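You operate a simulated robot arm through the tools that you are given. There is no shell and no other tool. Be economical: measure what you need, move in short steps, check, and stop when the job is done.

You run a simulated two-armed robot. Do the job below in one go: nothing can be reset, and whatever is moved stays where it is left.

TASK
Pick up the descaler bottle with one hand, pass it to the other hand and put it on the top of the power board. Set down upright: descaler bottle.

The check looks at the end state, three seconds after you hand in, the way a careful person would. Anything else that was tipped, shoved, dropped, spilled or broken makes it a failure.

THE ROBOT
Two 7-joint arms with two-finger parallel grippers on one trunk, on a base that drives. Base frame: it is fixed to the floor where the robot stands at the start and does not move with it; the origin is under the middle of the robot, x ahead of it, y to its left, z up. Readings come in m, rad, newtons and seconds.
The left shoulder is at the start at [0.015, 0.182, 1.249], the right one opposite. With the tool pointing down near the work surface each hand reaches from about 0.1 to 0.64 m from the robot's upright axis, wherever it stands, measured 20 degrees to its own side. Places, roughly: top of the power board (48x12 cm) [0.5, 1.54, 1.56]. Payload 3.91 kg a hand.
The TCP of each hand is the grasp point between the finger pads, 0.03 m short of the fingertips. In the tool frame z runs along the fingers and y along their closing line. Largest opening 0.11 m; finger width 0.02, thickness 0.01; the body of the gripper, 0.048 by 0.112 m, starts 0.055 m behind the TCP.
Orientation is that of the tool frame in the base frame, as a unit quaternion [x, y, z, w]. With the fingers straight down and closing along the base's y, the tool's x points along the base's -x, its y along +y and its z along -z.

THE INTERFACE
- The arms move only by the tool play_rows. It takes "left_commands", "right_commands" or both (then of equal length, played together; a hand with none holds still); each is a list of rows, each an object (a shift or turn left out is 0, a gripper value left out holds the last) with "slide": the shift along the tool's x, y, z in units of 30 mm (1.0 is 30 mm), a list of three; "rotation": the turn, a rotation vector about the tool's x, y, z in units of 8 degrees (1.0 is 8 degrees), a list of three. In form: [{"slide": [x, y, z], "rotation": [ax, ay, az]}, ...]. A call has 1 to 8 rows; each row shifts and turns the commanded pose from where the row before left it, along the tool's axes as they then stand. "left_claw" and "right_claw" are, for a hand that has rows, the finger opening in m, from 0 to 0.11, set as the call begins (left out, the last holds). A call with a number of a shift or a turn outside -1 to 1 is refused whole. Each row takes 0.2 s and may step no farther than 0.05 m and 0.15 rad from the row before; otherwise, or with a gripper value out of range, the whole call is refused. Where a pose cannot be reached the arm comes as near as it can. A force on the tool above 40 N (or 10 N above the force at the start of the call, whichever is more), or a blocked arm, ends the call early, and 0.2 s more pass. The fingers move at their own pace (about 0.072 m/s each) and stop on an object; they squeeze with about 43 N. The grip force told is the motor's: it shows also when the fingers shut on nothing. Time passes only in rows, and 0.2 s behind the last, so rows that do not move let the fingers close. The reply holds the time, the measured pose of the TCP, the force on the tool along the base axes, the opening and the grip force, in the units named above and with some noise, with the torque about the TCP (base axes, N m) and any sound that the robot's microphone picked up.
- Cameras (640 x 400 px; columns grow to the right, rows downward): "scene" is now at [0.1199, -0.0006, 1.4972]; the picture's right is [-0.02, -1.00, 0.00], its down [-0.08, 0.00, -1.00] and it looks along [1.00, -0.02, -0.08] (base axes); focal length 236 px, centre (320, 200). "left" rides on the left gripper at [0.072, -0.017, -0.103] in its tool frame; the picture's right is [0.23, 0.97, 0.00], its down [-0.76, 0.18, -0.62] and it looks along [-0.61, 0.14, 0.78] (tool axes); focal length 222 px, centre (320, 200). "right" rides on the right gripper at [0.072, 0.017, -0.103] in its tool frame; the picture's right is [-0.23, 0.97, 0.00], its down [-0.76, -0.18, -0.62] and it looks along [-0.61, -0.14, 0.78] (tool axes); focal length 222 px, centre (320, 200). There is no depth. A picture from a camera that has moved, and an enlarged one, comes with that camera's place and axes in the base frame and with its lens.
- camera(camera): a new picture of that camera. It takes no simulated time.
- raise_lower(by): slides the trunk up (or, below 0, down) by that many m; the arms and the scene camera ride with it, the base frame stays. It gives what a move gives, with no picture.
- roll_base(legs): drives the robot by 1 to 6 legs, each [ahead, left, turn to the left] in m, m and rad, along the robot's own axes; the way and the turn of a leg run together, so that a leg with both is an arc; at most 1.5 m and 3.142 rad a leg. The arms and the cameras ride along, it lands a little off, and it stops where it bumps. It gives what a move gives.
- turn_head(pan, tilt): turns the head with the scene camera to pan (to the left, within 1.396 rad either way) and tilt (down, from -0.506 to 1.204), counted from straight ahead of the robot. It gives what a move gives.
- zoom(camera, box): a new picture of the part [left, top, right, bottom] of that camera's present view, enlarged. It takes no simulated time.
- finish_job(): hands the job in; it is judged then, once.

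Go step by step. Nothing tells you exact positions but the pictures and the camera data: compare them with the known pose of the tool, close in by small moves and look again before you grip or let go. The budget is 120 turns and 108 pictures, counting those below and the enlarged ones. Unless the task says otherwise, let go and move clear before handing in, and close with one line.

The tools are called after "Emit:" as name(argument=value, ...) on one line, values as JSON. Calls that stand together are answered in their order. play_rows: Moves the arms, as the interface text tells. Its arguments: {"type":"object","properties":{"left_commands":{"type":"array","items":{"type":"object","properties":{"slide":{"type":"array","items":{"type":"number"}},"rotation":{"type":"array","items":{"type":"number"}}}}},"left_claw":{"type":"number"},"right_commands":{"type":"array","items":{"type":"object","properties":{"slide":{"type":"array","items":{"type":"number"}},"rotation":{"type":"array","items":{"type":"number"}}}}},"right_claw":{"type":"number"}},"required":[]} The other tools are called the same way: raise_lower (by) slides the trunk up or down; roll_base (legs) drives the base; turn_head (pan, tilt) turns the head that bears the scene camera; camera (camera) takes a picture; zoom (camera, box) takes an enlarged picture of a part of a camera's view; finish_job () hands the job in.

At the start:

```text
time_s: 0.0
left_tcp_pos: [0.3276, 0.1631, 1.4862]
left_ee_rot: [-0.001, 1.0, 0.001, 0.0]
left_force: [-1.0, -0.8, -0.6]
left_wrist_torque: [-0.02, 0.01, 0.02]
left_width: 0.1101
left_gripper_force: 0.1
right_tcp_pos: [0.3206, -0.1748, 1.4405]
right_ee_rot: [0.001, 1.0, 0.001, 0.0]
right_force: [0.5, 0.3, -0.3]
right_wrist_torque: [-0.01, 0.0, 0.01]
right_width: 0.1099
right_gripper_force: 0.1
trunk travel left (down, up): [-0.501, 0.013]
robot x, y, heading: [0.0023, -0.0001, -0.002]
head pan, tilt: [-0.017, 0.082]
```

scene: 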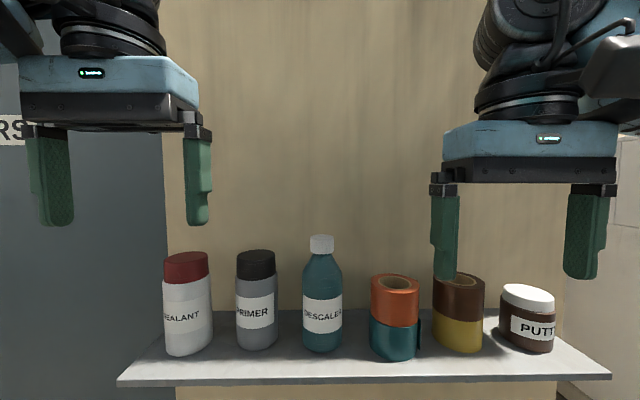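
right: 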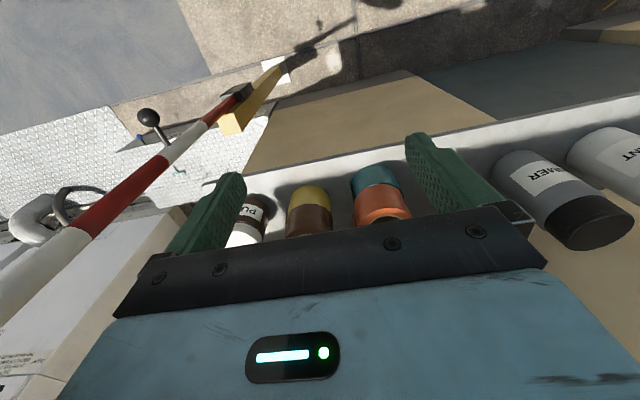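
left: 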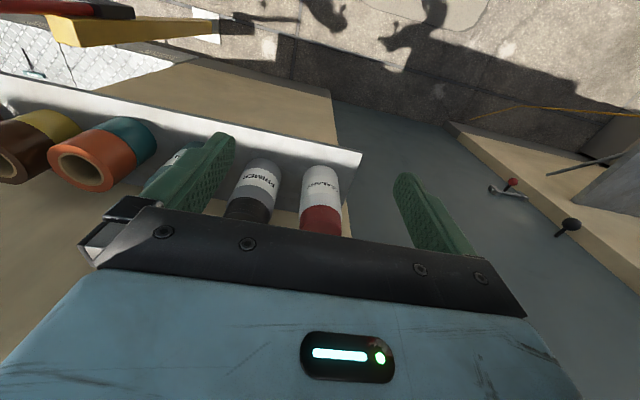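

The shelf with the descaler bottle (teal, white cap) is straight ahead, slightly below the camera. I'll look to the left for the power board and down at the shelf.

Emit:
turn_head(pan=1.25, tilt=0.0)

Emit:
camera(camera="scene")

Emit:
turn_head(pan=0.0, tilt=0.6)

Emit:
camera(camera="scene")

```text
time_s: 1.4
left_tcp_pos: [0.3273, 0.1629, 1.4877]
left_ee_rot: [-0.001, 1.0, -0.001, 0.0]
left_force: [-0.7, 0.1, 0.0]
left_wrist_torque: [0.0, -0.01, 0.02]
left_width: 0.11
left_gripper_force: 0.1
right_tcp_pos: [0.3212, -0.1758, 1.4395]
right_ee_rot: [0.0, 1.0, 0.0, 0.0]
right_force: [-0.3, -0.4, -0.6]
right_wrist_torque: [0.01, 0.0, -0.03]
right_width: 0.1099
right_gripper_force: 0.1
trunk travel left (down, up): [-0.501, 0.013]
robot x, y, heading: [0.0016, 0.0019, -0.001]
head pan, tilt: [1.25, 0.0]
```

```text
104 pictures are left
camera scene: at [0.0566, 0.0863, 1.5047], right [0.95, -0.32, 0.0], down [0.0, 0.0, -1.0], along [0.32, 0.95, 0.0], focal length 236 px, centre (320, 200)
```

scene: 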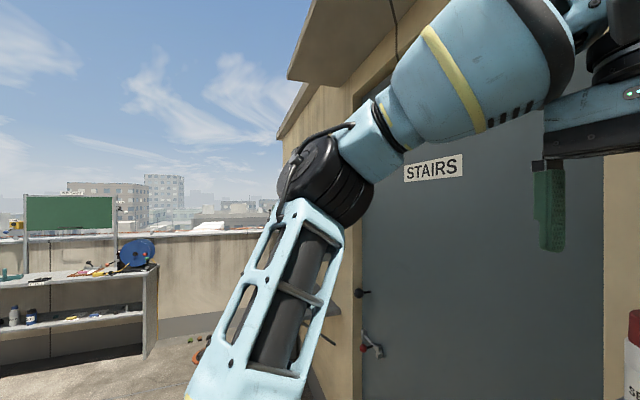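

```text
time_s: 2.9
left_tcp_pos: [0.3284, 0.1619, 1.4873]
left_ee_rot: [0.0, 1.0, 0.0, 0.0]
left_force: [0.4, -0.1, -0.2]
left_wrist_torque: [-0.04, 0.02, 0.01]
left_width: 0.11
left_gripper_force: 0.0
right_tcp_pos: [0.3204, -0.1756, 1.44]
right_ee_rot: [-0.001, 1.0, 0.0, 0.0]
right_force: [0.7, 0.0, 0.7]
right_wrist_torque: [0.02, -0.01, 0.02]
right_width: 0.11
right_gripper_force: 0.2
trunk travel left (down, up): [-0.501, 0.013]
robot x, y, heading: [0.0011, -0.0005, -0.007]
head pan, tilt: [0.0, 0.6]
```

```text
103 pictures are left
camera scene: at [0.1165, 0.001, 1.4495], right [0.0, -1.0, 0.0], down [-0.56, 0.0, -0.83], along [0.83, 0.0, -0.56], focal length 236 px, centre (320, 200)
```

scene: 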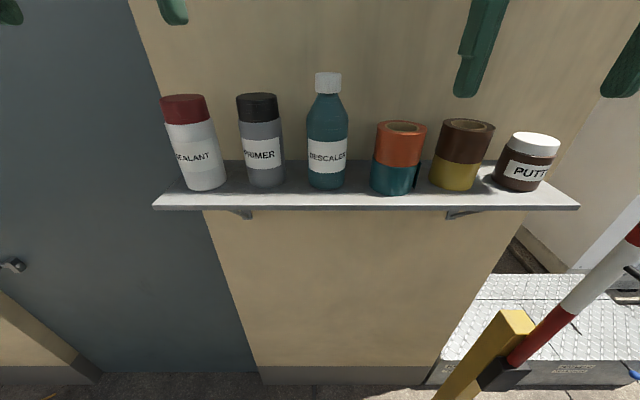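

The bottle is at about x 0.48, y -0.01. The shelf surface is near z 1.25 and the cap top near z 1.41, with the wall at about x 0.56. The right hand will take the cap from above; first I'll bring it over and in front of the bottle and look.

Emit:
play_rows(right_commands=[{"slide": [0, 0, -1]}, {"slide": [0, 0.5, -1]}, {"slide": [-0.6, 0.9, 0]}, {"slide": [-0.6, 0.9, 0]}, {"slide": [-0.6, 0.9, 0]}, {"slide": [-0.6, 0.9, 0]}, {"slide": [-0.4, 0.9, 0]}, {"slide": [0, 0.5, 0]}], right_claw=0.08)

Emit:
camera(camera="right")

Emit:
turn_head(pan=0.0, tilt=0.2)

Emit:
camera(camera="scene")

```text
time_s: 4.9
left_tcp_pos: [0.3252, 0.1637, 1.4885]
left_ee_rot: [0.0, 1.0, -0.001, 0.002]
left_force: [-0.2, 0.4, -0.6]
left_wrist_torque: [-0.04, 0.0, 0.01]
left_width: 0.1097
left_gripper_force: 0.1
right_tcp_pos: [0.4135, -0.0512, 1.5054]
right_ee_rot: [0.023, 0.999, 0.043, -0.007]
right_force: [-1.3, -0.7, -0.4]
right_wrist_torque: [0.0, 0.0, -0.02]
right_width: 0.0802
right_gripper_force: 0.0
right hand out of reach, approached as far as the arm can: row 7, 8
trunk travel left (down, up): [-0.501, 0.013]
robot x, y, heading: [-0.0007, 0.0006, 0.005]
head pan, tilt: [0.0, 0.6]
stopped in row 8 (right hand): the arm was blocked; the commanded pose is now the measured one
```

```text
102 pictures are left
camera right: at [0.3443, -0.041, 1.6105], right [0.27, 0.96, 0.08], down [0.76, -0.27, 0.59], along [0.59, -0.1, -0.8], focal length 222 px, centre (320, 200)
```

right: 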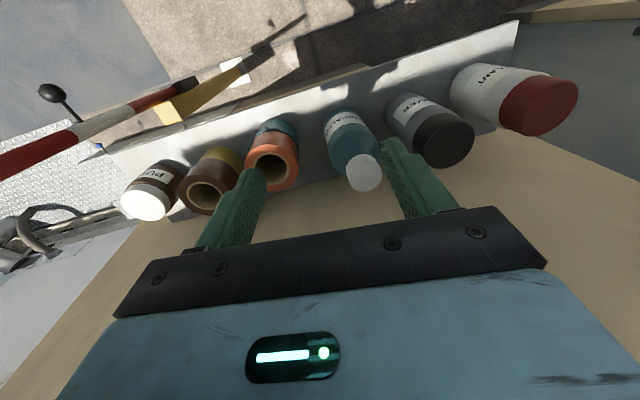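

```text
time_s: 5.7
left_tcp_pos: [0.3274, 0.1615, 1.4869]
left_ee_rot: [0.0, 1.0, -0.001, 0.0]
left_force: [-0.1, -0.5, -0.5]
left_wrist_torque: [0.02, -0.01, 0.03]
left_width: 0.1101
left_gripper_force: 0.1
right_tcp_pos: [0.4134, -0.049, 1.5028]
right_ee_rot: [0.02, 0.999, 0.04, -0.007]
right_force: [-0.6, 0.1, 0.2]
right_wrist_torque: [-0.02, 0.0, -0.02]
right_width: 0.0802
right_gripper_force: 0.1
trunk travel left (down, up): [-0.501, 0.013]
robot x, y, heading: [-0.0021, 0.0024, 0.005]
head pan, tilt: [0.0, 0.201]
```

```text
101 pictures are left
camera scene: at [0.1215, 0.0005, 1.4862], right [0.0, -1.0, 0.0], down [-0.2, 0.0, -0.98], along [0.98, 0.0, -0.2], focal length 236 px, centre (320, 200)
```

scene: 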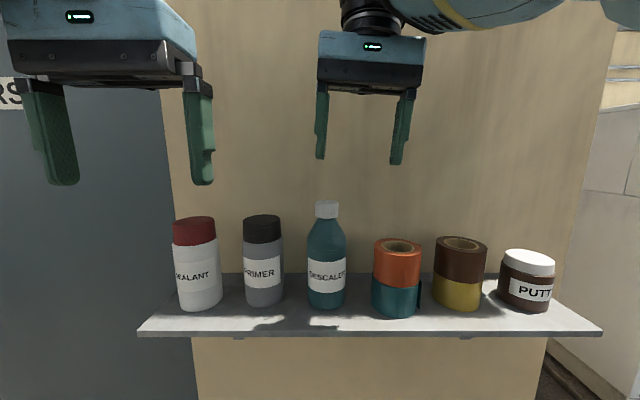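

The right arm is at its reach limit there. I'll pull it back and straighten it, then drive the base ahead and left so the bottle falls in its comfortable range.

Emit:
play_rows(right_commands=[{"slide": [0.5, -0.6, 0]}, {"slide": [0.7, -0.7, 0]}, {"slide": [0.8, -0.8, 0]}, {"rotation": [0.57, -0.1, -0.29]}, {"slide": [0, 0, 0]}])

Emit:
roll_base(legs=[[0.12, 0.1, 0]])

Emit:
camera(camera="scene")

Emit:
camera(camera="right")

```text
time_s: 6.9
left_tcp_pos: [0.3257, 0.1632, 1.4881]
left_ee_rot: [-0.001, 1.0, -0.001, 0.0]
left_force: [0.0, 0.8, 0.2]
left_wrist_torque: [-0.03, -0.03, 0.03]
left_width: 0.1099
left_gripper_force: 0.1
right_tcp_pos: [0.3516, -0.109, 1.5007]
right_ee_rot: [0.001, 1.0, 0.0, 0.0]
right_force: [0.2, -0.3, 0.2]
right_wrist_torque: [0.03, -0.01, 0.02]
right_width: 0.0799
right_gripper_force: 0.2
trunk travel left (down, up): [-0.501, 0.013]
robot x, y, heading: [-0.0006, -0.0005, -0.002]
head pan, tilt: [0.0, 0.201]
```

```text
time_s: 8.5
left_tcp_pos: [0.4469, 0.2616, 1.4886]
left_ee_rot: [0.0, 1.0, 0.0, 0.001]
left_force: [0.2, 0.0, -0.5]
left_wrist_torque: [-0.01, -0.03, -0.01]
left_width: 0.1102
left_gripper_force: 0.1
right_tcp_pos: [0.4712, -0.0094, 1.5008]
right_ee_rot: [0.001, 1.0, 0.001, 0.002]
right_force: [0.8, 0.3, -0.2]
right_wrist_torque: [0.02, -0.03, -0.02]
right_width: 0.08
right_gripper_force: 0.0
trunk travel left (down, up): [-0.501, 0.013]
robot x, y, heading: [0.1216, 0.0983, 0.0]
head pan, tilt: [0.0, 0.201]
```

```text
100 pictures are left
camera scene: at [0.2405, 0.1005, 1.4865], right [0.0, -1.0, 0.0], down [-0.2, 0.0, -0.98], along [0.98, 0.0, -0.2], focal length 236 px, centre (320, 200)
```

scene: 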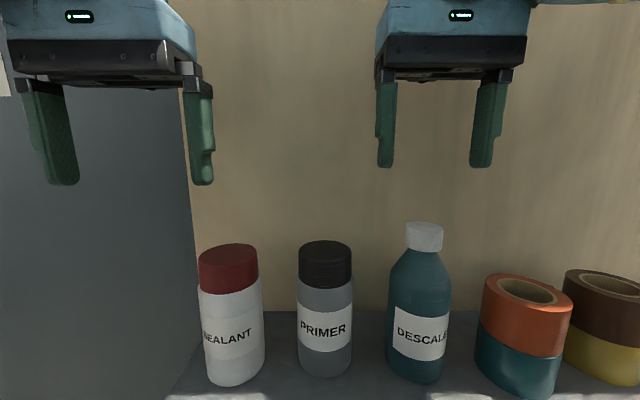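

```text
99 pictures are left
camera right: at [0.3993, 0.0075, 1.6041], right [0.23, 0.97, 0.0], down [0.76, -0.18, 0.62], along [0.61, -0.14, -0.78], focal length 222 px, centre (320, 200)
```

right: 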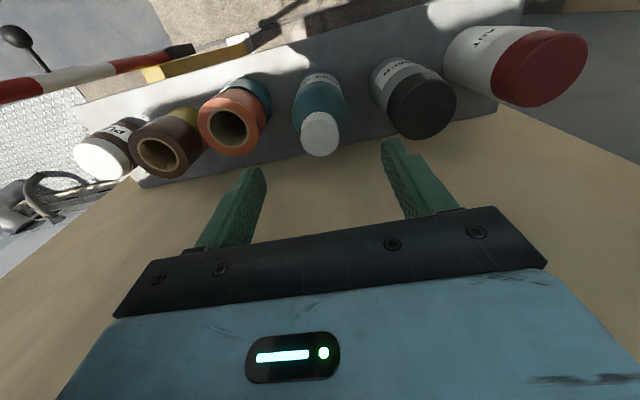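

The hand is nearly over the bottle. The cap centre triangulates to about (0.486, -0.013), spanning z 1.387–1.405. I'll descend to just above the grip height and look.

Emit:
play_rows(right_commands=[{"slide": [-0.5, -0.12, 0.4]}, {"slide": [0, 0, 0.8]}, {"slide": [0, 0, 0.6]}, {"slide": [0, 0, 0]}], right_claw=0.075)

Emit:
camera(camera="scene")

Emit:
camera(camera="right")

```text
time_s: 9.5
left_tcp_pos: [0.4469, 0.2634, 1.4882]
left_ee_rot: [-0.001, 1.0, 0.0, 0.001]
left_force: [-0.3, -0.5, 0.5]
left_wrist_torque: [-0.03, -0.02, -0.03]
left_width: 0.1102
left_gripper_force: 0.0
right_tcp_pos: [0.4878, -0.0107, 1.4468]
right_ee_rot: [0.001, 1.0, 0.001, 0.0]
right_force: [-1.1, 0.3, -1.1]
right_wrist_torque: [-0.02, -0.04, 0.0]
right_width: 0.0751
right_gripper_force: 0.0
trunk travel left (down, up): [-0.501, 0.013]
robot x, y, heading: [0.1194, 0.0988, 0.001]
head pan, tilt: [0.0, 0.201]
```

```text
98 pictures are left
camera scene: at [0.2412, 0.1011, 1.4864], right [0.0, -1.0, 0.0], down [-0.2, 0.0, -0.98], along [0.98, 0.0, -0.2], focal length 236 px, centre (320, 200)
```

scene: 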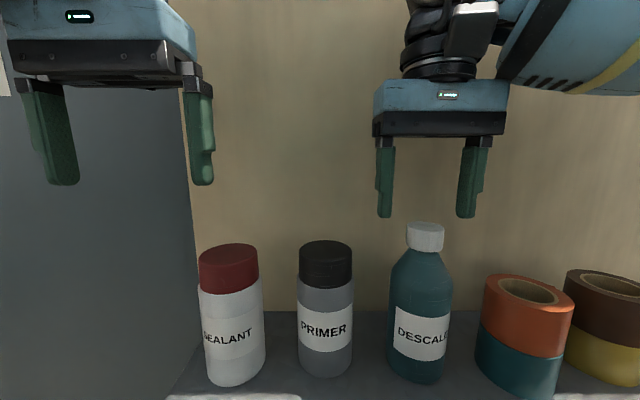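

```text
97 pictures are left
camera right: at [0.4151, 0.0045, 1.5498], right [0.23, 0.97, 0.0], down [0.76, -0.18, 0.62], along [0.61, -0.14, -0.78], focal length 222 px, centre (320, 200)
```

right: 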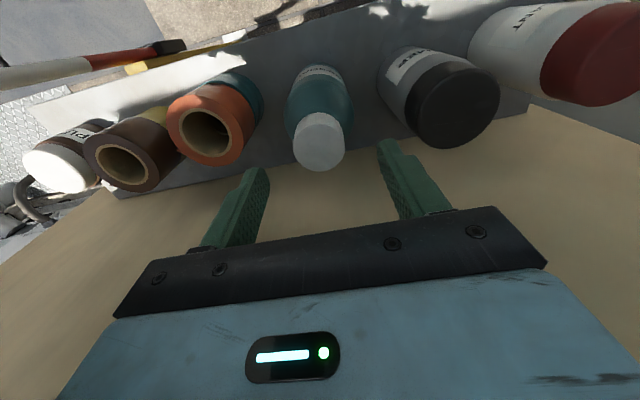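

The fingers straddle the cap. I'll descend to z ≈1.415 and close on it.

Emit:
play_rows(right_commands=[{"slide": [0.1, 0, 0.5]}, {"slide": [0, 0, 0.55]}, {"slide": [0, 0, 0]}])

Emit:
zoom(camera="scene", box=[340, 100, 540, 400])

Emit:
camera(camera="right")

```text
time_s: 10.3
left_tcp_pos: [0.4467, 0.2617, 1.4875]
left_ee_rot: [0.0, 1.0, 0.0, 0.0]
left_force: [-0.4, 0.7, -0.1]
left_wrist_torque: [0.01, 0.0, 0.01]
left_width: 0.1098
left_gripper_force: 0.1
right_tcp_pos: [0.4847, -0.0111, 1.4157]
right_ee_rot: [0.001, 1.0, 0.001, 0.0]
right_force: [0.0, 0.2, -0.3]
right_wrist_torque: [0.0, 0.01, 0.0]
right_width: 0.0749
right_gripper_force: 0.1
trunk travel left (down, up): [-0.501, 0.013]
robot x, y, heading: [0.1235, 0.1008, 0.001]
head pan, tilt: [0.0, 0.201]
```

```text
1.33 times, centred on (440, 250) of scene
camera zoom: at [0.2412, 0.1014, 1.4864], right [0.0, -1.0, 0.0], down [-0.2, 0.0, -0.98], along [0.98, 0.0, -0.2], focal length 315 px, centre (160, 133)
```

zoom: 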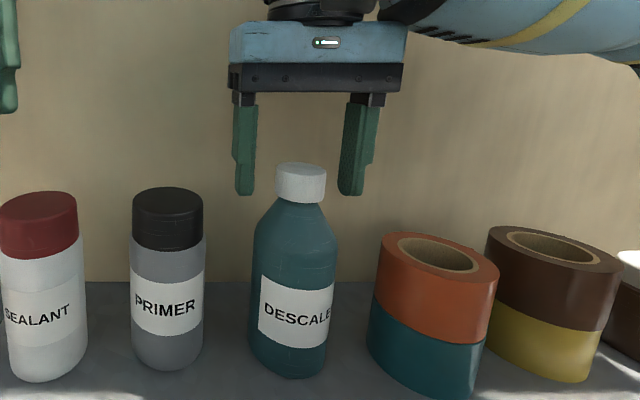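

```text
95 pictures are left
camera right: at [0.4127, 0.0054, 1.5185], right [0.23, 0.97, 0.0], down [0.76, -0.18, 0.62], along [0.61, -0.14, -0.78], focal length 222 px, centre (320, 200)
```

right: 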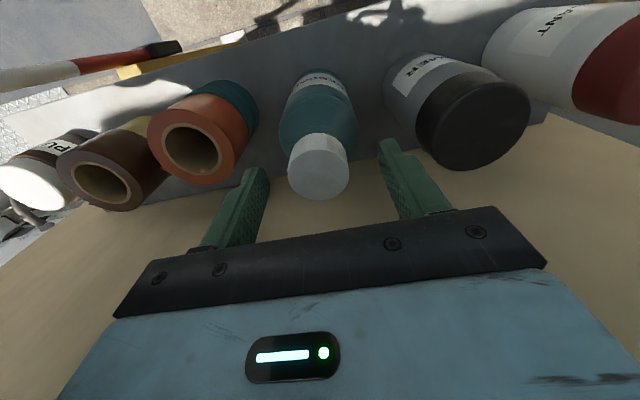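

Alignment looks good; I'll go 4 mm lower and close.

Emit:
play_rows(right_commands=[{"slide": [0.08, 0, 0.13]}])

Emit:
play_rows(right_commands=[{"slide": [0, 0, 0]}, {"slide": [0, 0, 0]}, {"slide": [0, 0, 0]}, {"slide": [0, 0, 0]}], right_claw=0.0)

Emit:
zoom(camera="scene", box=[340, 100, 540, 400])

```text
time_s: 10.7
left_tcp_pos: [0.4471, 0.2623, 1.4864]
left_ee_rot: [0.0, 1.0, 0.0, 0.0]
left_force: [-0.2, 0.2, -0.3]
left_wrist_torque: [-0.03, -0.02, 0.01]
left_width: 0.1099
left_gripper_force: 0.1
right_tcp_pos: [0.4826, -0.0111, 1.4122]
right_ee_rot: [0.0, 1.0, 0.001, -0.001]
right_force: [0.2, -0.6, -0.6]
right_wrist_torque: [0.01, -0.02, 0.02]
right_width: 0.0748
right_gripper_force: 0.1
trunk travel left (down, up): [-0.501, 0.013]
robot x, y, heading: [0.1198, 0.0994, -0.005]
head pan, tilt: [0.0, 0.201]
```

```text
time_s: 11.7
left_tcp_pos: [0.447, 0.2636, 1.4879]
left_ee_rot: [0.001, 1.0, 0.0, 0.001]
left_force: [0.3, 1.0, 0.0]
left_wrist_torque: [-0.01, -0.02, 0.04]
left_width: 0.1099
left_gripper_force: 0.1
right_tcp_pos: [0.4824, -0.0114, 1.4121]
right_ee_rot: [0.001, 1.0, 0.001, 0.0]
right_force: [-0.4, 2.0, 0.6]
right_wrist_torque: [0.09, 0.09, -0.02]
right_width: 0.0355
right_gripper_force: 42.9
trunk travel left (down, up): [-0.501, 0.013]
robot x, y, heading: [0.1224, 0.1026, -0.0]
head pan, tilt: [0.0, 0.201]
```

```text
1.33 times, centred on (440, 250) of scene
camera zoom: at [0.2416, 0.1014, 1.4863], right [0.0, -1.0, 0.0], down [-0.2, 0.0, -0.98], along [0.98, 0.0, -0.2], focal length 315 px, centre (160, 133)
```

zoom: 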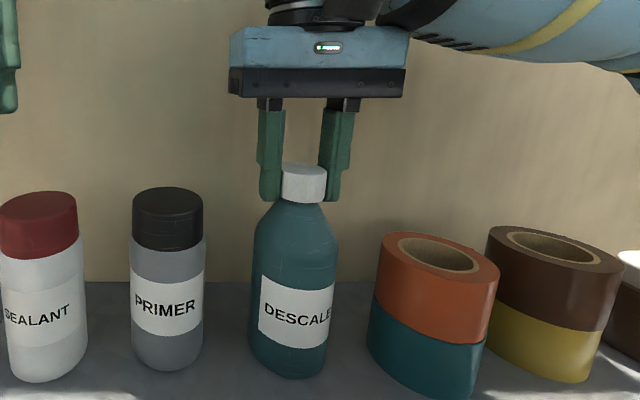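

Grip holds at 35.5 mm. I'll lift 4 cm and check.

Emit:
play_rows(right_commands=[{"slide": [0, 0, -0.3]}, {"slide": [0, 0, -0.5]}, {"slide": [0, 0, -0.5]}, {"slide": [0, 0, 0]}])

Emit:
camera(camera="scene")

```text
time_s: 12.7
left_tcp_pos: [0.448, 0.2626, 1.4869]
left_ee_rot: [0.0, 1.0, 0.0, 0.0]
left_force: [0.0, 0.1, 0.7]
left_wrist_torque: [0.01, 0.04, 0.02]
left_width: 0.1098
left_gripper_force: 0.1
right_tcp_pos: [0.4818, -0.0114, 1.4499]
right_ee_rot: [0.001, 1.0, 0.001, -0.001]
right_force: [0.4, 0.4, -3.1]
right_wrist_torque: [0.0, -0.04, 0.01]
right_width: 0.0359
right_gripper_force: 43.2
trunk travel left (down, up): [-0.501, 0.013]
robot x, y, heading: [0.1197, 0.101, 0.0]
head pan, tilt: [0.0, 0.201]
```

```text
93 pictures are left
camera scene: at [0.2424, 0.1009, 1.4861], right [0.0, -1.0, 0.0], down [-0.2, 0.0, -0.98], along [0.98, 0.0, -0.2], focal length 236 px, centre (320, 200)
```

scene: 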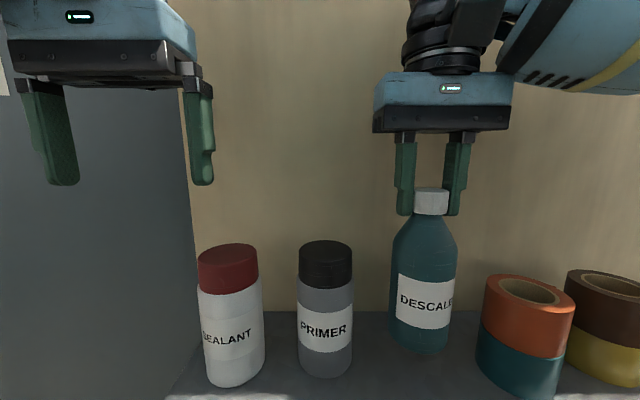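

The bottle is lifted cleanly. I'll back away from the shelf and then survey the left side where the power board is.

Emit:
roll_base(legs=[[-0.3, 0, 0]])

Emit:
turn_head(pan=0.75, tilt=0.0)

Emit:
camera(camera="scene")

Emit:
turn_head(pan=1.39, tilt=0.4)

Emit:
camera(camera="scene")

```text
time_s: 14.8
left_tcp_pos: [0.1478, 0.262, 1.486]
left_ee_rot: [0.001, 1.0, 0.0, -0.001]
left_force: [0.0, 0.1, -0.4]
left_wrist_torque: [-0.02, -0.01, 0.0]
left_width: 0.1098
left_gripper_force: 0.0
right_tcp_pos: [0.1805, -0.0115, 1.4502]
right_ee_rot: [0.001, 1.0, 0.001, -0.002]
right_force: [0.7, -0.2, -4.6]
right_wrist_torque: [0.01, -0.01, 0.0]
right_width: 0.0355
right_gripper_force: 42.8
trunk travel left (down, up): [-0.501, 0.013]
robot x, y, heading: [-0.1823, 0.1019, 0.002]
head pan, tilt: [0.0, 0.201]
```

```text
time_s: 15.8
left_tcp_pos: [0.1462, 0.2629, 1.4869]
left_ee_rot: [0.001, 1.0, 0.0, 0.0]
left_force: [-0.4, 0.2, -0.3]
left_wrist_torque: [0.02, -0.03, 0.02]
left_width: 0.1101
left_gripper_force: 0.0
right_tcp_pos: [0.1802, -0.0111, 1.45]
right_ee_rot: [0.001, 1.0, 0.001, -0.001]
right_force: [-0.5, -0.6, -4.3]
right_wrist_torque: [0.02, -0.01, -0.01]
right_width: 0.0354
right_gripper_force: 43.2
trunk travel left (down, up): [-0.501, 0.013]
robot x, y, heading: [-0.1869, 0.1036, -0.003]
head pan, tilt: [0.75, 0.0]
```

```text
92 pictures are left
camera scene: at [-0.0872, 0.1623, 1.5046], right [0.68, -0.73, 0.0], down [0.0, 0.0, -1.0], along [0.73, 0.68, 0.0], focal length 236 px, centre (320, 200)
```

scene: 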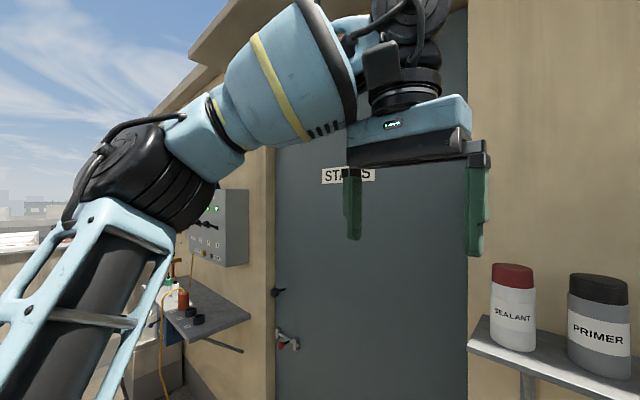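

```text
time_s: 16.9
left_tcp_pos: [0.1463, 0.2624, 1.4871]
left_ee_rot: [0.001, 1.0, 0.0, 0.0]
left_force: [-0.4, 0.3, -0.1]
left_wrist_torque: [-0.06, -0.07, 0.0]
left_width: 0.11
left_gripper_force: 0.1
right_tcp_pos: [0.1792, -0.0127, 1.4499]
right_ee_rot: [0.002, 1.0, 0.001, -0.001]
right_force: [0.7, 0.6, -4.5]
right_wrist_torque: [-0.01, -0.01, -0.04]
right_width: 0.0357
right_gripper_force: 42.8
trunk travel left (down, up): [-0.501, 0.013]
robot x, y, heading: [-0.183, 0.0985, 0.001]
head pan, tilt: [1.389, 0.4]
```

```text
91 pictures are left
camera scene: at [-0.1365, 0.1921, 1.4677], right [0.98, -0.18, 0.0], down [-0.07, -0.38, -0.92], along [0.17, 0.91, -0.39], focal length 236 px, centre (320, 200)
```

scene: 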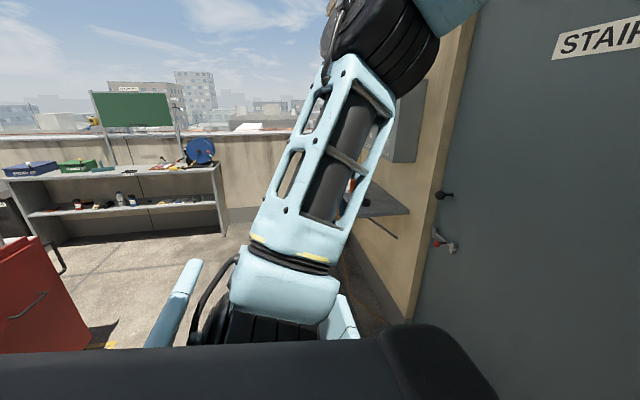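

The power board is the grey box on the wall left of the stairs door, with a small loaded shelf beneath it. Now I'll turn the left hand to horizontal, fingers pointing right (-y) and closing along x, well away from the bottle.

Emit:
play_rows(left_commands=[{"rotation": [0.577, -0.577, 0.577]}, {"rotation": [0.577, -0.577, 0.577]}, {"rotation": [0.577, -0.577, 0.577]}, {"rotation": [0.577, -0.577, 0.577]}, {"rotation": [0.577, -0.577, 0.577]}, {"rotation": [0.577, -0.577, 0.577]}, {"rotation": [0.577, -0.577, 0.577]}, {"rotation": [0.577, -0.577, 0.577]}], left_claw=0.1)

Emit:
play_rows(left_commands=[{"rotation": [0.577, -0.577, 0.577]}, {"rotation": [0.577, -0.577, 0.577]}, {"rotation": [0.577, -0.577, 0.577]}, {"rotation": [0.577, -0.577, 0.577]}, {"rotation": [0.577, -0.577, 0.577]}, {"rotation": [0.577, -0.577, 0.577]}, {"rotation": [0.577, -0.577, 0.577]}, {"rotation": [0, 0, 0]}])

Emit:
turn_head(pan=0.2, tilt=0.4)

Emit:
camera(camera="scene")

```text
time_s: 18.7
left_tcp_pos: [0.1475, 0.2618, 1.4866]
left_ee_rot: [0.307, 0.847, -0.307, 0.308]
left_force: [0.0, -0.3, 0.6]
left_wrist_torque: [0.01, 0.01, 0.04]
left_width: 0.0999
left_gripper_force: 0.0
right_tcp_pos: [0.1797, -0.0116, 1.4491]
right_ee_rot: [0.002, 1.0, 0.0, 0.0]
right_force: [-0.2, 0.2, -3.4]
right_wrist_torque: [0.0, 0.0, -0.01]
right_width: 0.0358
right_gripper_force: 42.8
trunk travel left (down, up): [-0.501, 0.013]
robot x, y, heading: [-0.1823, 0.1013, 0.002]
head pan, tilt: [1.389, 0.4]
```

```text
time_s: 20.5
left_tcp_pos: [0.1452, 0.2635, 1.4871]
left_ee_rot: [0.5, 0.499, -0.5, 0.501]
left_force: [0.1, 0.6, 0.6]
left_wrist_torque: [-0.02, -0.02, 0.01]
left_width: 0.0999
left_gripper_force: 0.1
right_tcp_pos: [0.1778, -0.0108, 1.4514]
right_ee_rot: [0.002, 1.0, 0.0, 0.001]
right_force: [-0.1, -0.4, -4.5]
right_wrist_torque: [-0.02, 0.01, -0.01]
right_width: 0.0355
right_gripper_force: 42.9
trunk travel left (down, up): [-0.501, 0.013]
robot x, y, heading: [-0.1848, 0.0989, -0.0]
head pan, tilt: [1.389, 0.4]
```

```text
time_s: 21.9
left_tcp_pos: [0.1462, 0.2628, 1.4857]
left_ee_rot: [0.501, 0.5, -0.5, 0.499]
left_force: [0.5, 0.9, -0.6]
left_wrist_torque: [0.0, 0.0, -0.01]
left_width: 0.1001
left_gripper_force: 0.0
right_tcp_pos: [0.1801, -0.0102, 1.45]
right_ee_rot: [0.002, 1.0, 0.001, -0.001]
right_force: [-0.5, -0.3, -4.0]
right_wrist_torque: [-0.01, 0.0, -0.03]
right_width: 0.0356
right_gripper_force: 42.5
trunk travel left (down, up): [-0.501, 0.013]
robot x, y, heading: [-0.1792, 0.102, -0.003]
head pan, tilt: [0.201, 0.4]
```

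```text
90 pictures are left
camera scene: at [-0.0627, 0.1195, 1.4677], right [0.2, -0.98, 0.0], down [-0.38, -0.08, -0.92], along [0.9, 0.18, -0.39], focal length 236 px, centre (320, 200)
```

scene: 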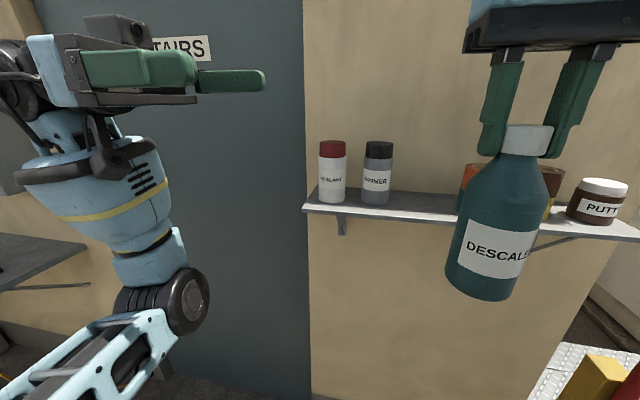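

The left hand is oriented correctly. I'll lower it to body height (z ≈1.343), align x with the bottle, and stop short of it.

Emit:
play_rows(left_commands=[{"slide": [0.9, 0.2, 0]}, {"slide": [0.95, 0.2, 0]}, {"slide": [0.95, 0.2, 0.3]}, {"slide": [0.95, 0.25, 0.8]}, {"slide": [0.95, 0.25, 0.8]}, {"slide": [0, 0, 0.9]}, {"slide": [0, 0, 0.9]}, {"slide": [0, 0, 0.9]}])

Emit:
camera(camera="scene")

Emit:
camera(camera="left")

```text
time_s: 23.7
left_tcp_pos: [0.1493, 0.2339, 1.4573]
left_ee_rot: [0.499, 0.501, -0.501, 0.498]
left_force: [-0.5, -0.8, -0.2]
left_wrist_torque: [0.0, 0.01, 0.0]
left_width: 0.0998
left_gripper_force: 0.1
left hand out of reach, approached as far as the arm can: row 2, 3, 4, 5, 6, 7, 8
right_tcp_pos: [0.1794, -0.0119, 1.4494]
right_ee_rot: [0.002, 1.0, 0.001, -0.001]
right_force: [0.8, 0.1, -3.9]
right_wrist_torque: [0.01, 0.0, 0.01]
right_width: 0.0356
right_gripper_force: 42.7
trunk travel left (down, up): [-0.501, 0.013]
robot x, y, heading: [-0.1798, 0.102, -0.002]
head pan, tilt: [0.201, 0.4]
```

```text
89 pictures are left
camera scene: at [-0.0627, 0.1195, 1.4677], right [0.2, -0.98, 0.0], down [-0.38, -0.08, -0.92], along [0.9, 0.18, -0.39], focal length 236 px, centre (320, 200)
```

scene: 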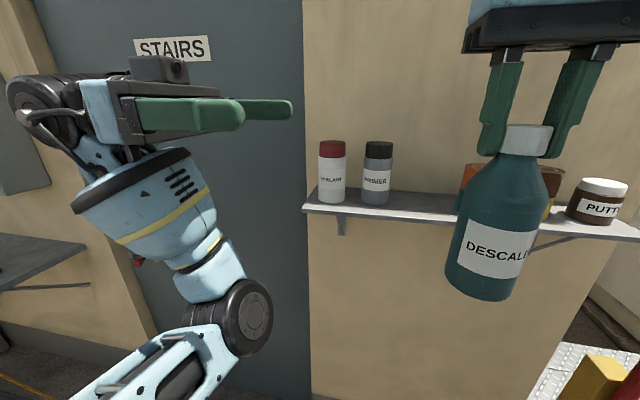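

```text
88 pictures are left
camera left: at [0.1324, 0.3384, 1.3852], right [0.97, 0.0, -0.23], down [0.18, 0.62, 0.76], along [0.14, -0.78, 0.6], focal length 222 px, centre (320, 200)
```

left: 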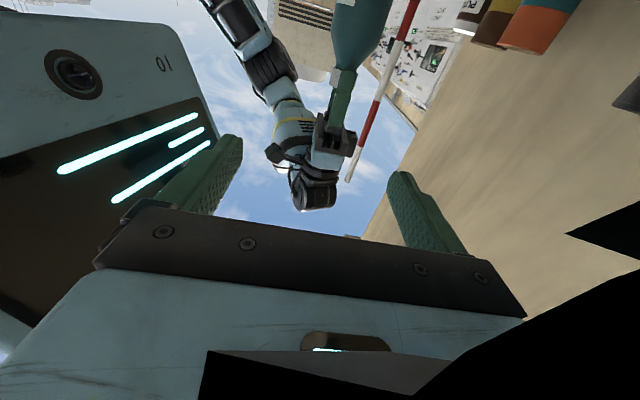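

The left arm's wrist limits at this low horizontal pose. I'll instead do the handover with both hands tilted 45° inward, so the bottle leans temporarily, which suits both arms. First I'll tilt the left hand down.

Emit:
play_rows(left_commands=[{"rotation": [0, 1, 0]}, {"rotation": [0, 1, 0]}, {"rotation": [0, 1, 0]}, {"rotation": [0, 1, 0]}, {"rotation": [0, 1, 0]}, {"rotation": [0, 0.625, 0]}, {"rotation": [0, 0, 0]}])

Emit:
camera(camera="scene")

```text
time_s: 25.3
left_tcp_pos: [0.137, 0.23, 1.4563]
left_ee_rot: [0.652, 0.654, -0.271, 0.27]
left_force: [0.5, 0.1, 0.7]
left_wrist_torque: [0.01, -0.03, -0.04]
left_width: 0.1001
left_gripper_force: 0.0
left hand out of reach, approached as far as the arm can: row 5, 6
right_tcp_pos: [0.1797, -0.0114, 1.449]
right_ee_rot: [0.001, 1.0, 0.002, -0.001]
right_force: [0.4, 0.2, -3.5]
right_wrist_torque: [-0.02, -0.01, -0.02]
right_width: 0.0354
right_gripper_force: 43.3
trunk travel left (down, up): [-0.501, 0.013]
robot x, y, heading: [-0.1815, 0.1028, 0.001]
head pan, tilt: [0.201, 0.4]
```

```text
87 pictures are left
camera scene: at [-0.0622, 0.1196, 1.4676], right [0.2, -0.98, 0.0], down [-0.38, -0.08, -0.92], along [0.9, 0.18, -0.39], focal length 236 px, centre (320, 200)
```

scene: 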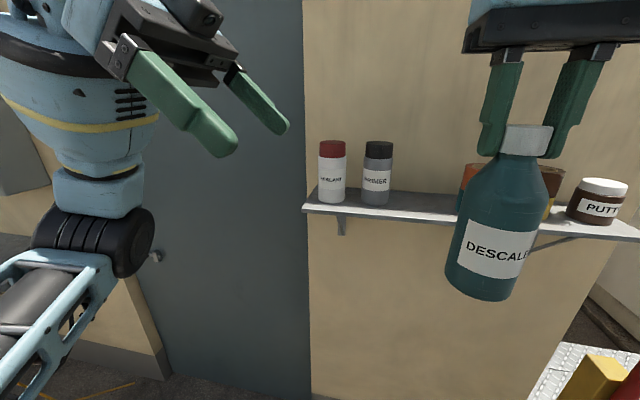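

Tilt achieved. I'll move the left hand forward and lower to test its reach.

Emit:
play_rows(left_commands=[{"slide": [0, 1, 0]}, {"slide": [0, 1, 0]}, {"slide": [0.4, 0.6, 0.4]}, {"slide": [0.6, 0, 0.6]}, {"slide": [0.6, 0, 0.6]}, {"slide": [0, 0, 0]}])

```text
time_s: 26.7
left_tcp_pos: [0.1453, 0.2122, 1.3798]
left_ee_rot: [0.653, 0.653, -0.271, 0.271]
left_force: [-0.4, -0.7, 0.2]
left_wrist_torque: [0.03, 0.01, -0.02]
left_width: 0.0999
left_gripper_force: 0.0
left hand out of reach, approached as far as the arm can: row 1, 2, 3
right_tcp_pos: [0.1796, -0.0116, 1.4509]
right_ee_rot: [0.001, 1.0, 0.001, -0.001]
right_force: [0.1, 0.3, -4.1]
right_wrist_torque: [-0.02, -0.01, -0.02]
right_width: 0.0356
right_gripper_force: 42.7
trunk travel left (down, up): [-0.501, 0.013]
robot x, y, heading: [-0.1823, 0.0984, 0.0]
head pan, tilt: [0.201, 0.4]
```

The left hand reached z 1.38 tilted. I'll back it off slightly and tilt the right hand with the bottle 45°, so its bottom swings toward the left hand.

Emit:
play_rows(left_commands=[{"slide": [0.6, 0, -0.6]}, {"slide": [0.6, 0, -0.6]}])

Emit:
play_rows(right_commands=[{"rotation": [-0.8, 0, 0]}, {"rotation": [-0.8, 0, 0]}, {"rotation": [-0.8, 0, 0]}, {"rotation": [-0.8, 0, 0]}, {"rotation": [-0.8, 0, 0]}, {"rotation": [-0.8, 0, 0]}, {"rotation": [-0.825, 0, 0]}, {"rotation": [0, 0, 0]}])

Emit:
camera(camera="scene")

Emit:
camera(camera="left")

```text
time_s: 27.3
left_tcp_pos: [0.1301, 0.2549, 1.3832]
left_ee_rot: [0.653, 0.653, -0.271, 0.27]
left_force: [0.0, 0.3, 1.2]
left_wrist_torque: [-0.02, 0.02, 0.0]
left_width: 0.0999
left_gripper_force: 0.2
left hand out of reach, approached as far as the arm can: row 1, 2
right_tcp_pos: [0.1783, -0.0102, 1.4517]
right_ee_rot: [0.002, 1.0, 0.001, 0.0]
right_force: [-0.6, 0.1, -4.1]
right_wrist_torque: [0.01, 0.01, 0.03]
right_width: 0.0354
right_gripper_force: 42.8
trunk travel left (down, up): [-0.501, 0.013]
robot x, y, heading: [-0.1843, 0.0997, -0.005]
head pan, tilt: [0.201, 0.4]
```

```text
time_s: 29.1
left_tcp_pos: [0.1312, 0.2572, 1.3823]
left_ee_rot: [0.653, 0.653, -0.271, 0.269]
left_force: [-0.1, 0.0, 0.8]
left_wrist_torque: [0.0, 0.02, 0.04]
left_width: 0.0998
left_gripper_force: 0.2
right_tcp_pos: [0.18, -0.0108, 1.4506]
right_ee_rot: [0.002, 0.923, 0.385, 0.0]
right_force: [0.1, 0.0, -3.5]
right_wrist_torque: [-0.29, -0.03, 0.01]
right_width: 0.0353
right_gripper_force: 43.3
trunk travel left (down, up): [-0.501, 0.013]
robot x, y, heading: [-0.1837, 0.1039, -0.004]
head pan, tilt: [0.201, 0.4]
```

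```text
86 pictures are left
camera scene: at [-0.0629, 0.1199, 1.4677], right [0.2, -0.98, 0.0], down [-0.38, -0.08, -0.92], along [0.9, 0.18, -0.39], focal length 236 px, centre (320, 200)
```

scene: 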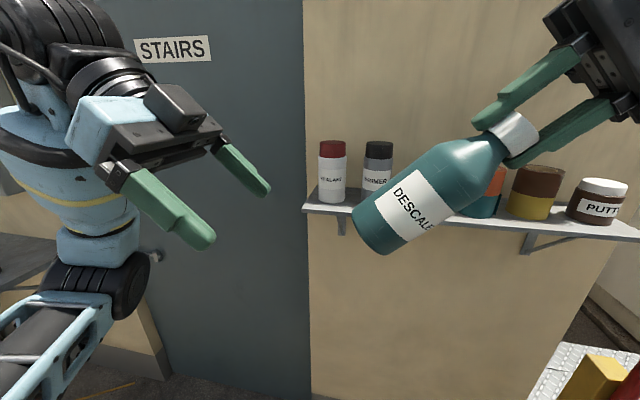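

```text
85 pictures are left
camera left: at [0.1139, 0.3813, 1.4041], right [0.97, 0.16, -0.16], down [0.18, -0.1, 0.98], along [0.14, -0.98, -0.12], focal length 222 px, centre (320, 200)
```

left: 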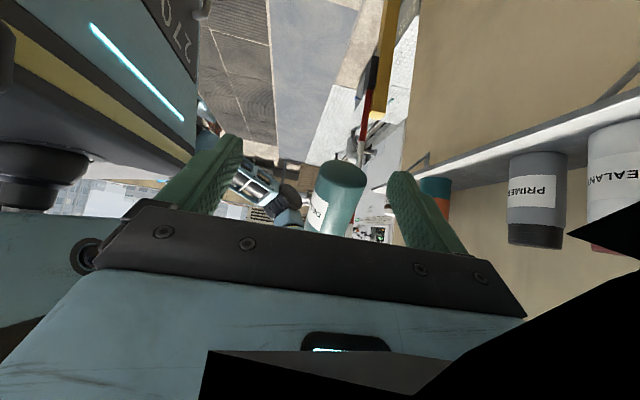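

Both hands are well placed. I'll put the left hand at a standoff perpendicular to the bottle and bring the bottle to meet it.

Emit:
play_rows(left_commands=[{"slide": [-0.5, 0.15, -0.37]}, {"slide": [-0.5, 0.15, -0.37]}, {"slide": [-0.53, 0.17, -0.36]}, {"slide": [0, 0, 0]}])

Emit:
play_rows(right_commands=[{"slide": [0.29, 0.53, 0.71]}, {"slide": [0.29, 0.53, 0.71]}, {"slide": [0.29, 0.53, 0.71]}, {"slide": [0.29, 0.53, 0.71]}, {"slide": [0, 0, 0]}])

Emit:
camera(camera="scene")

Emit:
camera(camera="left")

```text
time_s: 30.1
left_tcp_pos: [0.1365, 0.2435, 1.4373]
left_ee_rot: [0.652, 0.654, -0.271, 0.27]
left_force: [-0.2, 0.2, -0.9]
left_wrist_torque: [0.02, 0.0, 0.01]
left_width: 0.0998
left_gripper_force: 0.0
left hand out of reach, approached as far as the arm can: row 2, 3
right_tcp_pos: [0.1787, -0.0111, 1.4496]
right_ee_rot: [0.002, 0.924, 0.382, 0.0]
right_force: [-0.4, -0.3, -4.1]
right_wrist_torque: [-0.25, 0.0, 0.0]
right_width: 0.0354
right_gripper_force: 43.4
trunk travel left (down, up): [-0.501, 0.013]
robot x, y, heading: [-0.1838, 0.1005, -0.002]
head pan, tilt: [0.201, 0.4]
```

```text
time_s: 31.3
left_tcp_pos: [0.1355, 0.2434, 1.4377]
left_ee_rot: [0.652, 0.654, -0.27, 0.27]
left_force: [0.3, -0.7, 0.4]
left_wrist_torque: [-0.03, -0.04, -0.01]
left_width: 0.1001
left_gripper_force: 0.0
right_tcp_pos: [0.1437, 0.0957, 1.4356]
right_ee_rot: [0.002, 0.923, 0.384, 0.0]
right_force: [0.3, -0.6, -3.8]
right_wrist_torque: [-0.28, -0.01, 0.02]
right_width: 0.0352
right_gripper_force: 43.1
trunk travel left (down, up): [-0.501, 0.013]
robot x, y, heading: [-0.1822, 0.099, -0.002]
head pan, tilt: [0.201, 0.4]
```

```text
84 pictures are left
camera scene: at [-0.0627, 0.1187, 1.4677], right [0.2, -0.98, 0.0], down [-0.38, -0.08, -0.92], along [0.9, 0.18, -0.39], focal length 236 px, centre (320, 200)
```

scene: 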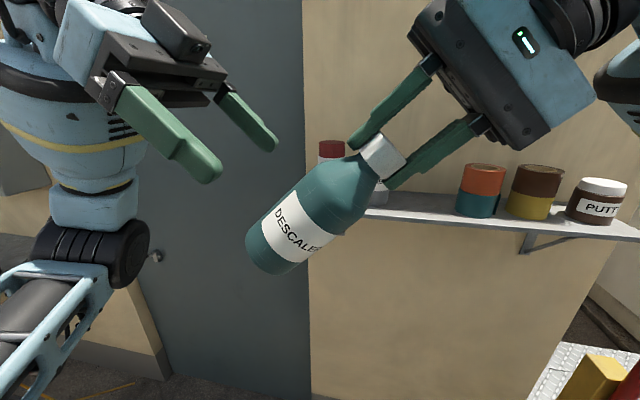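

```text
83 pictures are left
camera left: at [0.119, 0.3678, 1.4593], right [0.97, 0.16, -0.16], down [0.18, -0.1, 0.98], along [0.14, -0.98, -0.12], focal length 222 px, centre (320, 200)
```

left: 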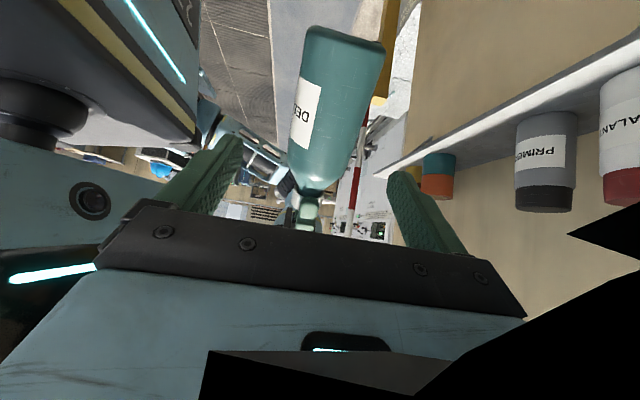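

Geometry matches to within a few mm, with the bottle 8 mm forward of the left hand's centre line. I'll shift the bottle by that and advance the left hand most of the way.

Emit:
play_rows(right_commands=[{"slide": [0.28, 0, 0]}, {"slide": [0, 0, 0]}])

Emit:
play_rows(left_commands=[{"slide": [0.05, 0, 0.7]}, {"slide": [0.05, 0, 0.7]}, {"slide": [0.03, 0, 0.6]}, {"slide": [0, 0, 0]}])

Emit:
camera(camera="scene")

Emit:
camera(camera="left")

```text
time_s: 31.9
left_tcp_pos: [0.1355, 0.2439, 1.4376]
left_ee_rot: [0.652, 0.654, -0.272, 0.271]
left_force: [0.9, 0.0, 0.3]
left_wrist_torque: [0.01, 0.01, 0.01]
left_width: 0.1001
left_gripper_force: 0.1
right_tcp_pos: [0.136, 0.0956, 1.4345]
right_ee_rot: [0.002, 0.924, 0.383, 0.0]
right_force: [0.0, -0.4, -3.7]
right_wrist_torque: [-0.28, -0.03, 0.01]
right_width: 0.0353
right_gripper_force: 42.9
trunk travel left (down, up): [-0.501, 0.013]
robot x, y, heading: [-0.1806, 0.0999, -0.003]
head pan, tilt: [0.201, 0.4]
```

```text
time_s: 32.9
left_tcp_pos: [0.1356, 0.2051, 1.3928]
left_ee_rot: [0.654, 0.653, -0.27, 0.271]
left_force: [0.1, 0.1, -0.3]
left_wrist_torque: [0.01, 0.0, 0.04]
left_width: 0.1001
left_gripper_force: 0.1
right_tcp_pos: [0.1353, 0.0965, 1.4346]
right_ee_rot: [0.002, 0.924, 0.383, 0.0]
right_force: [0.8, 0.4, -3.8]
right_wrist_torque: [-0.28, -0.01, -0.04]
right_width: 0.0354
right_gripper_force: 43.1
trunk travel left (down, up): [-0.501, 0.013]
robot x, y, heading: [-0.1806, 0.1014, -0.008]
head pan, tilt: [0.201, 0.4]
```

```text
82 pictures are left
camera scene: at [-0.0628, 0.1196, 1.4677], right [0.2, -0.98, 0.0], down [-0.38, -0.08, -0.92], along [0.9, 0.18, -0.39], focal length 236 px, centre (320, 200)
```

scene: 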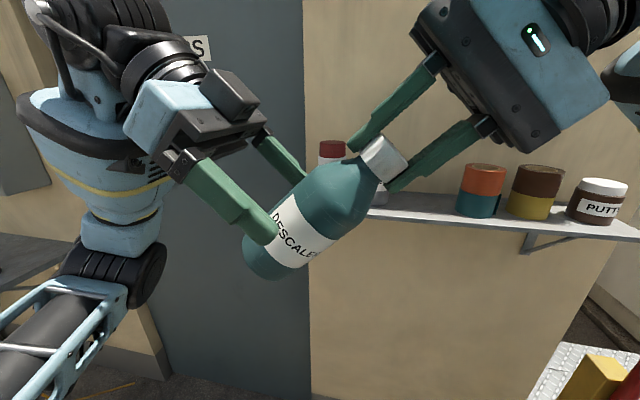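

```text
81 pictures are left
camera left: at [0.118, 0.329, 1.414], right [0.97, 0.16, -0.16], down [0.18, -0.1, 0.98], along [0.14, -0.98, -0.12], focal length 222 px, centre (320, 200)
```

left: 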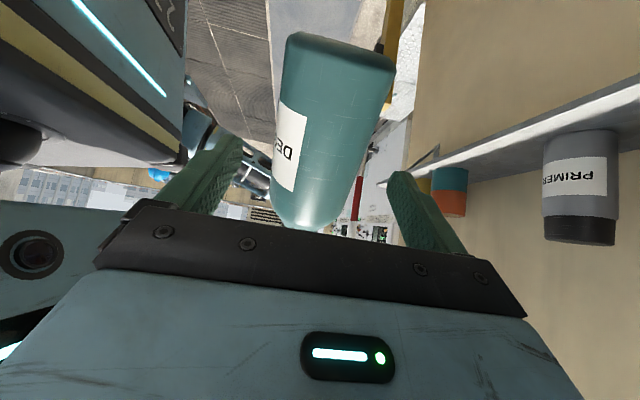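

On track: the remaining approach is about 47 mm with the bottle centred between the fingers. I'll advance, then close the left hand.

Emit:
play_rows(left_commands=[{"slide": [0, 0, 0.6]}, {"slide": [0, 0, 0.6]}, {"slide": [0, 0, 0.35]}, {"slide": [0, 0, 0]}])

Emit:
camera(camera="scene")

Emit:
camera(camera="left")

```text
time_s: 33.9
left_tcp_pos: [0.134, 0.1714, 1.3611]
left_ee_rot: [0.654, 0.653, -0.27, 0.271]
left_force: [-0.3, 0.0, -0.1]
left_wrist_torque: [-0.01, 0.01, 0.01]
left_width: 0.1
left_gripper_force: 0.1
right_tcp_pos: [0.135, 0.0967, 1.4348]
right_ee_rot: [0.002, 0.924, 0.382, 0.0]
right_force: [-0.2, -0.3, -3.8]
right_wrist_torque: [-0.24, 0.03, 0.02]
right_width: 0.0352
right_gripper_force: 42.7
trunk travel left (down, up): [-0.501, 0.013]
robot x, y, heading: [-0.1834, 0.1049, -0.007]
head pan, tilt: [0.201, 0.4]
```

```text
80 pictures are left
camera scene: at [-0.0627, 0.1196, 1.4677], right [0.2, -0.98, 0.0], down [-0.38, -0.08, -0.92], along [0.9, 0.18, -0.39], focal length 236 px, centre (320, 200)
```

scene: 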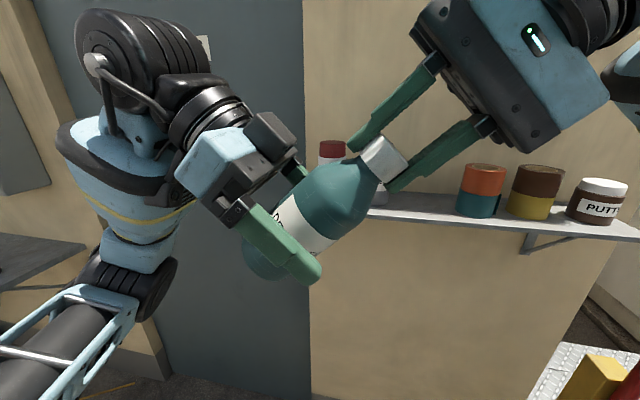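

```text
79 pictures are left
camera left: at [0.1183, 0.296, 1.382], right [0.97, 0.16, -0.16], down [0.18, -0.1, 0.98], along [0.14, -0.98, -0.12], focal length 222 px, centre (320, 200)
```

left: 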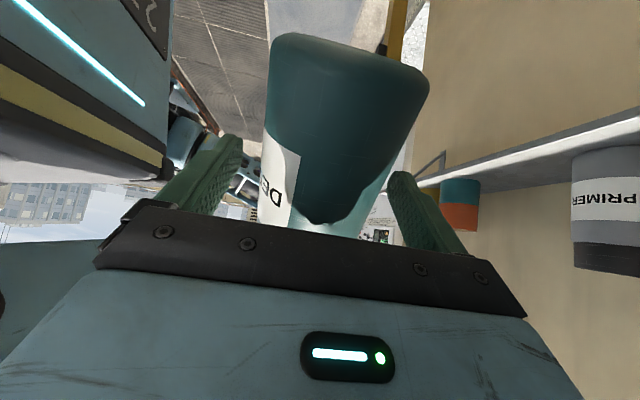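

The left fingers straddle the body at the right depth. Closing the left hand.

Emit:
play_rows(left_commands=[{"slide": [0, 0, 0]}, {"slide": [0, 0, 0]}, {"slide": [0, 0, 0]}, {"slide": [0, 0, 0]}, {"slide": [0, 0, 0]}], left_claw=0.0)

Emit:
camera(camera="scene")

```text
time_s: 35.1
left_tcp_pos: [0.1351, 0.1706, 1.361]
left_ee_rot: [0.655, 0.651, -0.271, 0.27]
left_force: [-9.8, -3.1, 0.0]
left_wrist_torque: [0.47, -0.13, 0.08]
left_width: 0.0629
left_gripper_force: 43.2
right_tcp_pos: [0.1362, 0.0958, 1.4365]
right_ee_rot: [0.004, 0.923, 0.384, 0.0]
right_force: [10.8, 2.3, -3.2]
right_wrist_torque: [-0.47, -0.63, -0.84]
right_width: 0.035
right_gripper_force: 43.0
trunk travel left (down, up): [-0.501, 0.013]
robot x, y, heading: [-0.1836, 0.1022, -0.004]
head pan, tilt: [0.201, 0.4]
```

```text
78 pictures are left
camera scene: at [-0.0627, 0.1196, 1.4677], right [0.2, -0.98, 0.0], down [-0.38, -0.08, -0.92], along [0.9, 0.18, -0.39], focal length 236 px, centre (320, 200)
```

scene: 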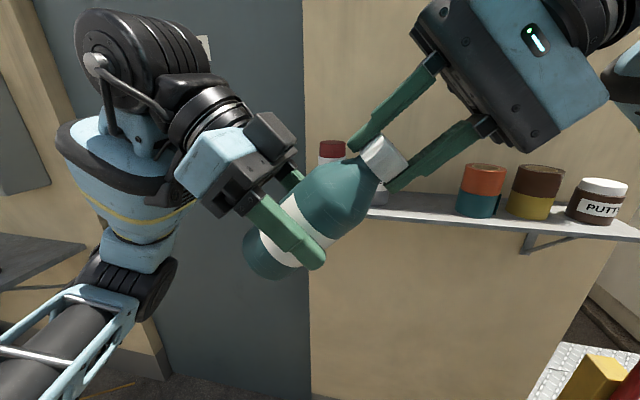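

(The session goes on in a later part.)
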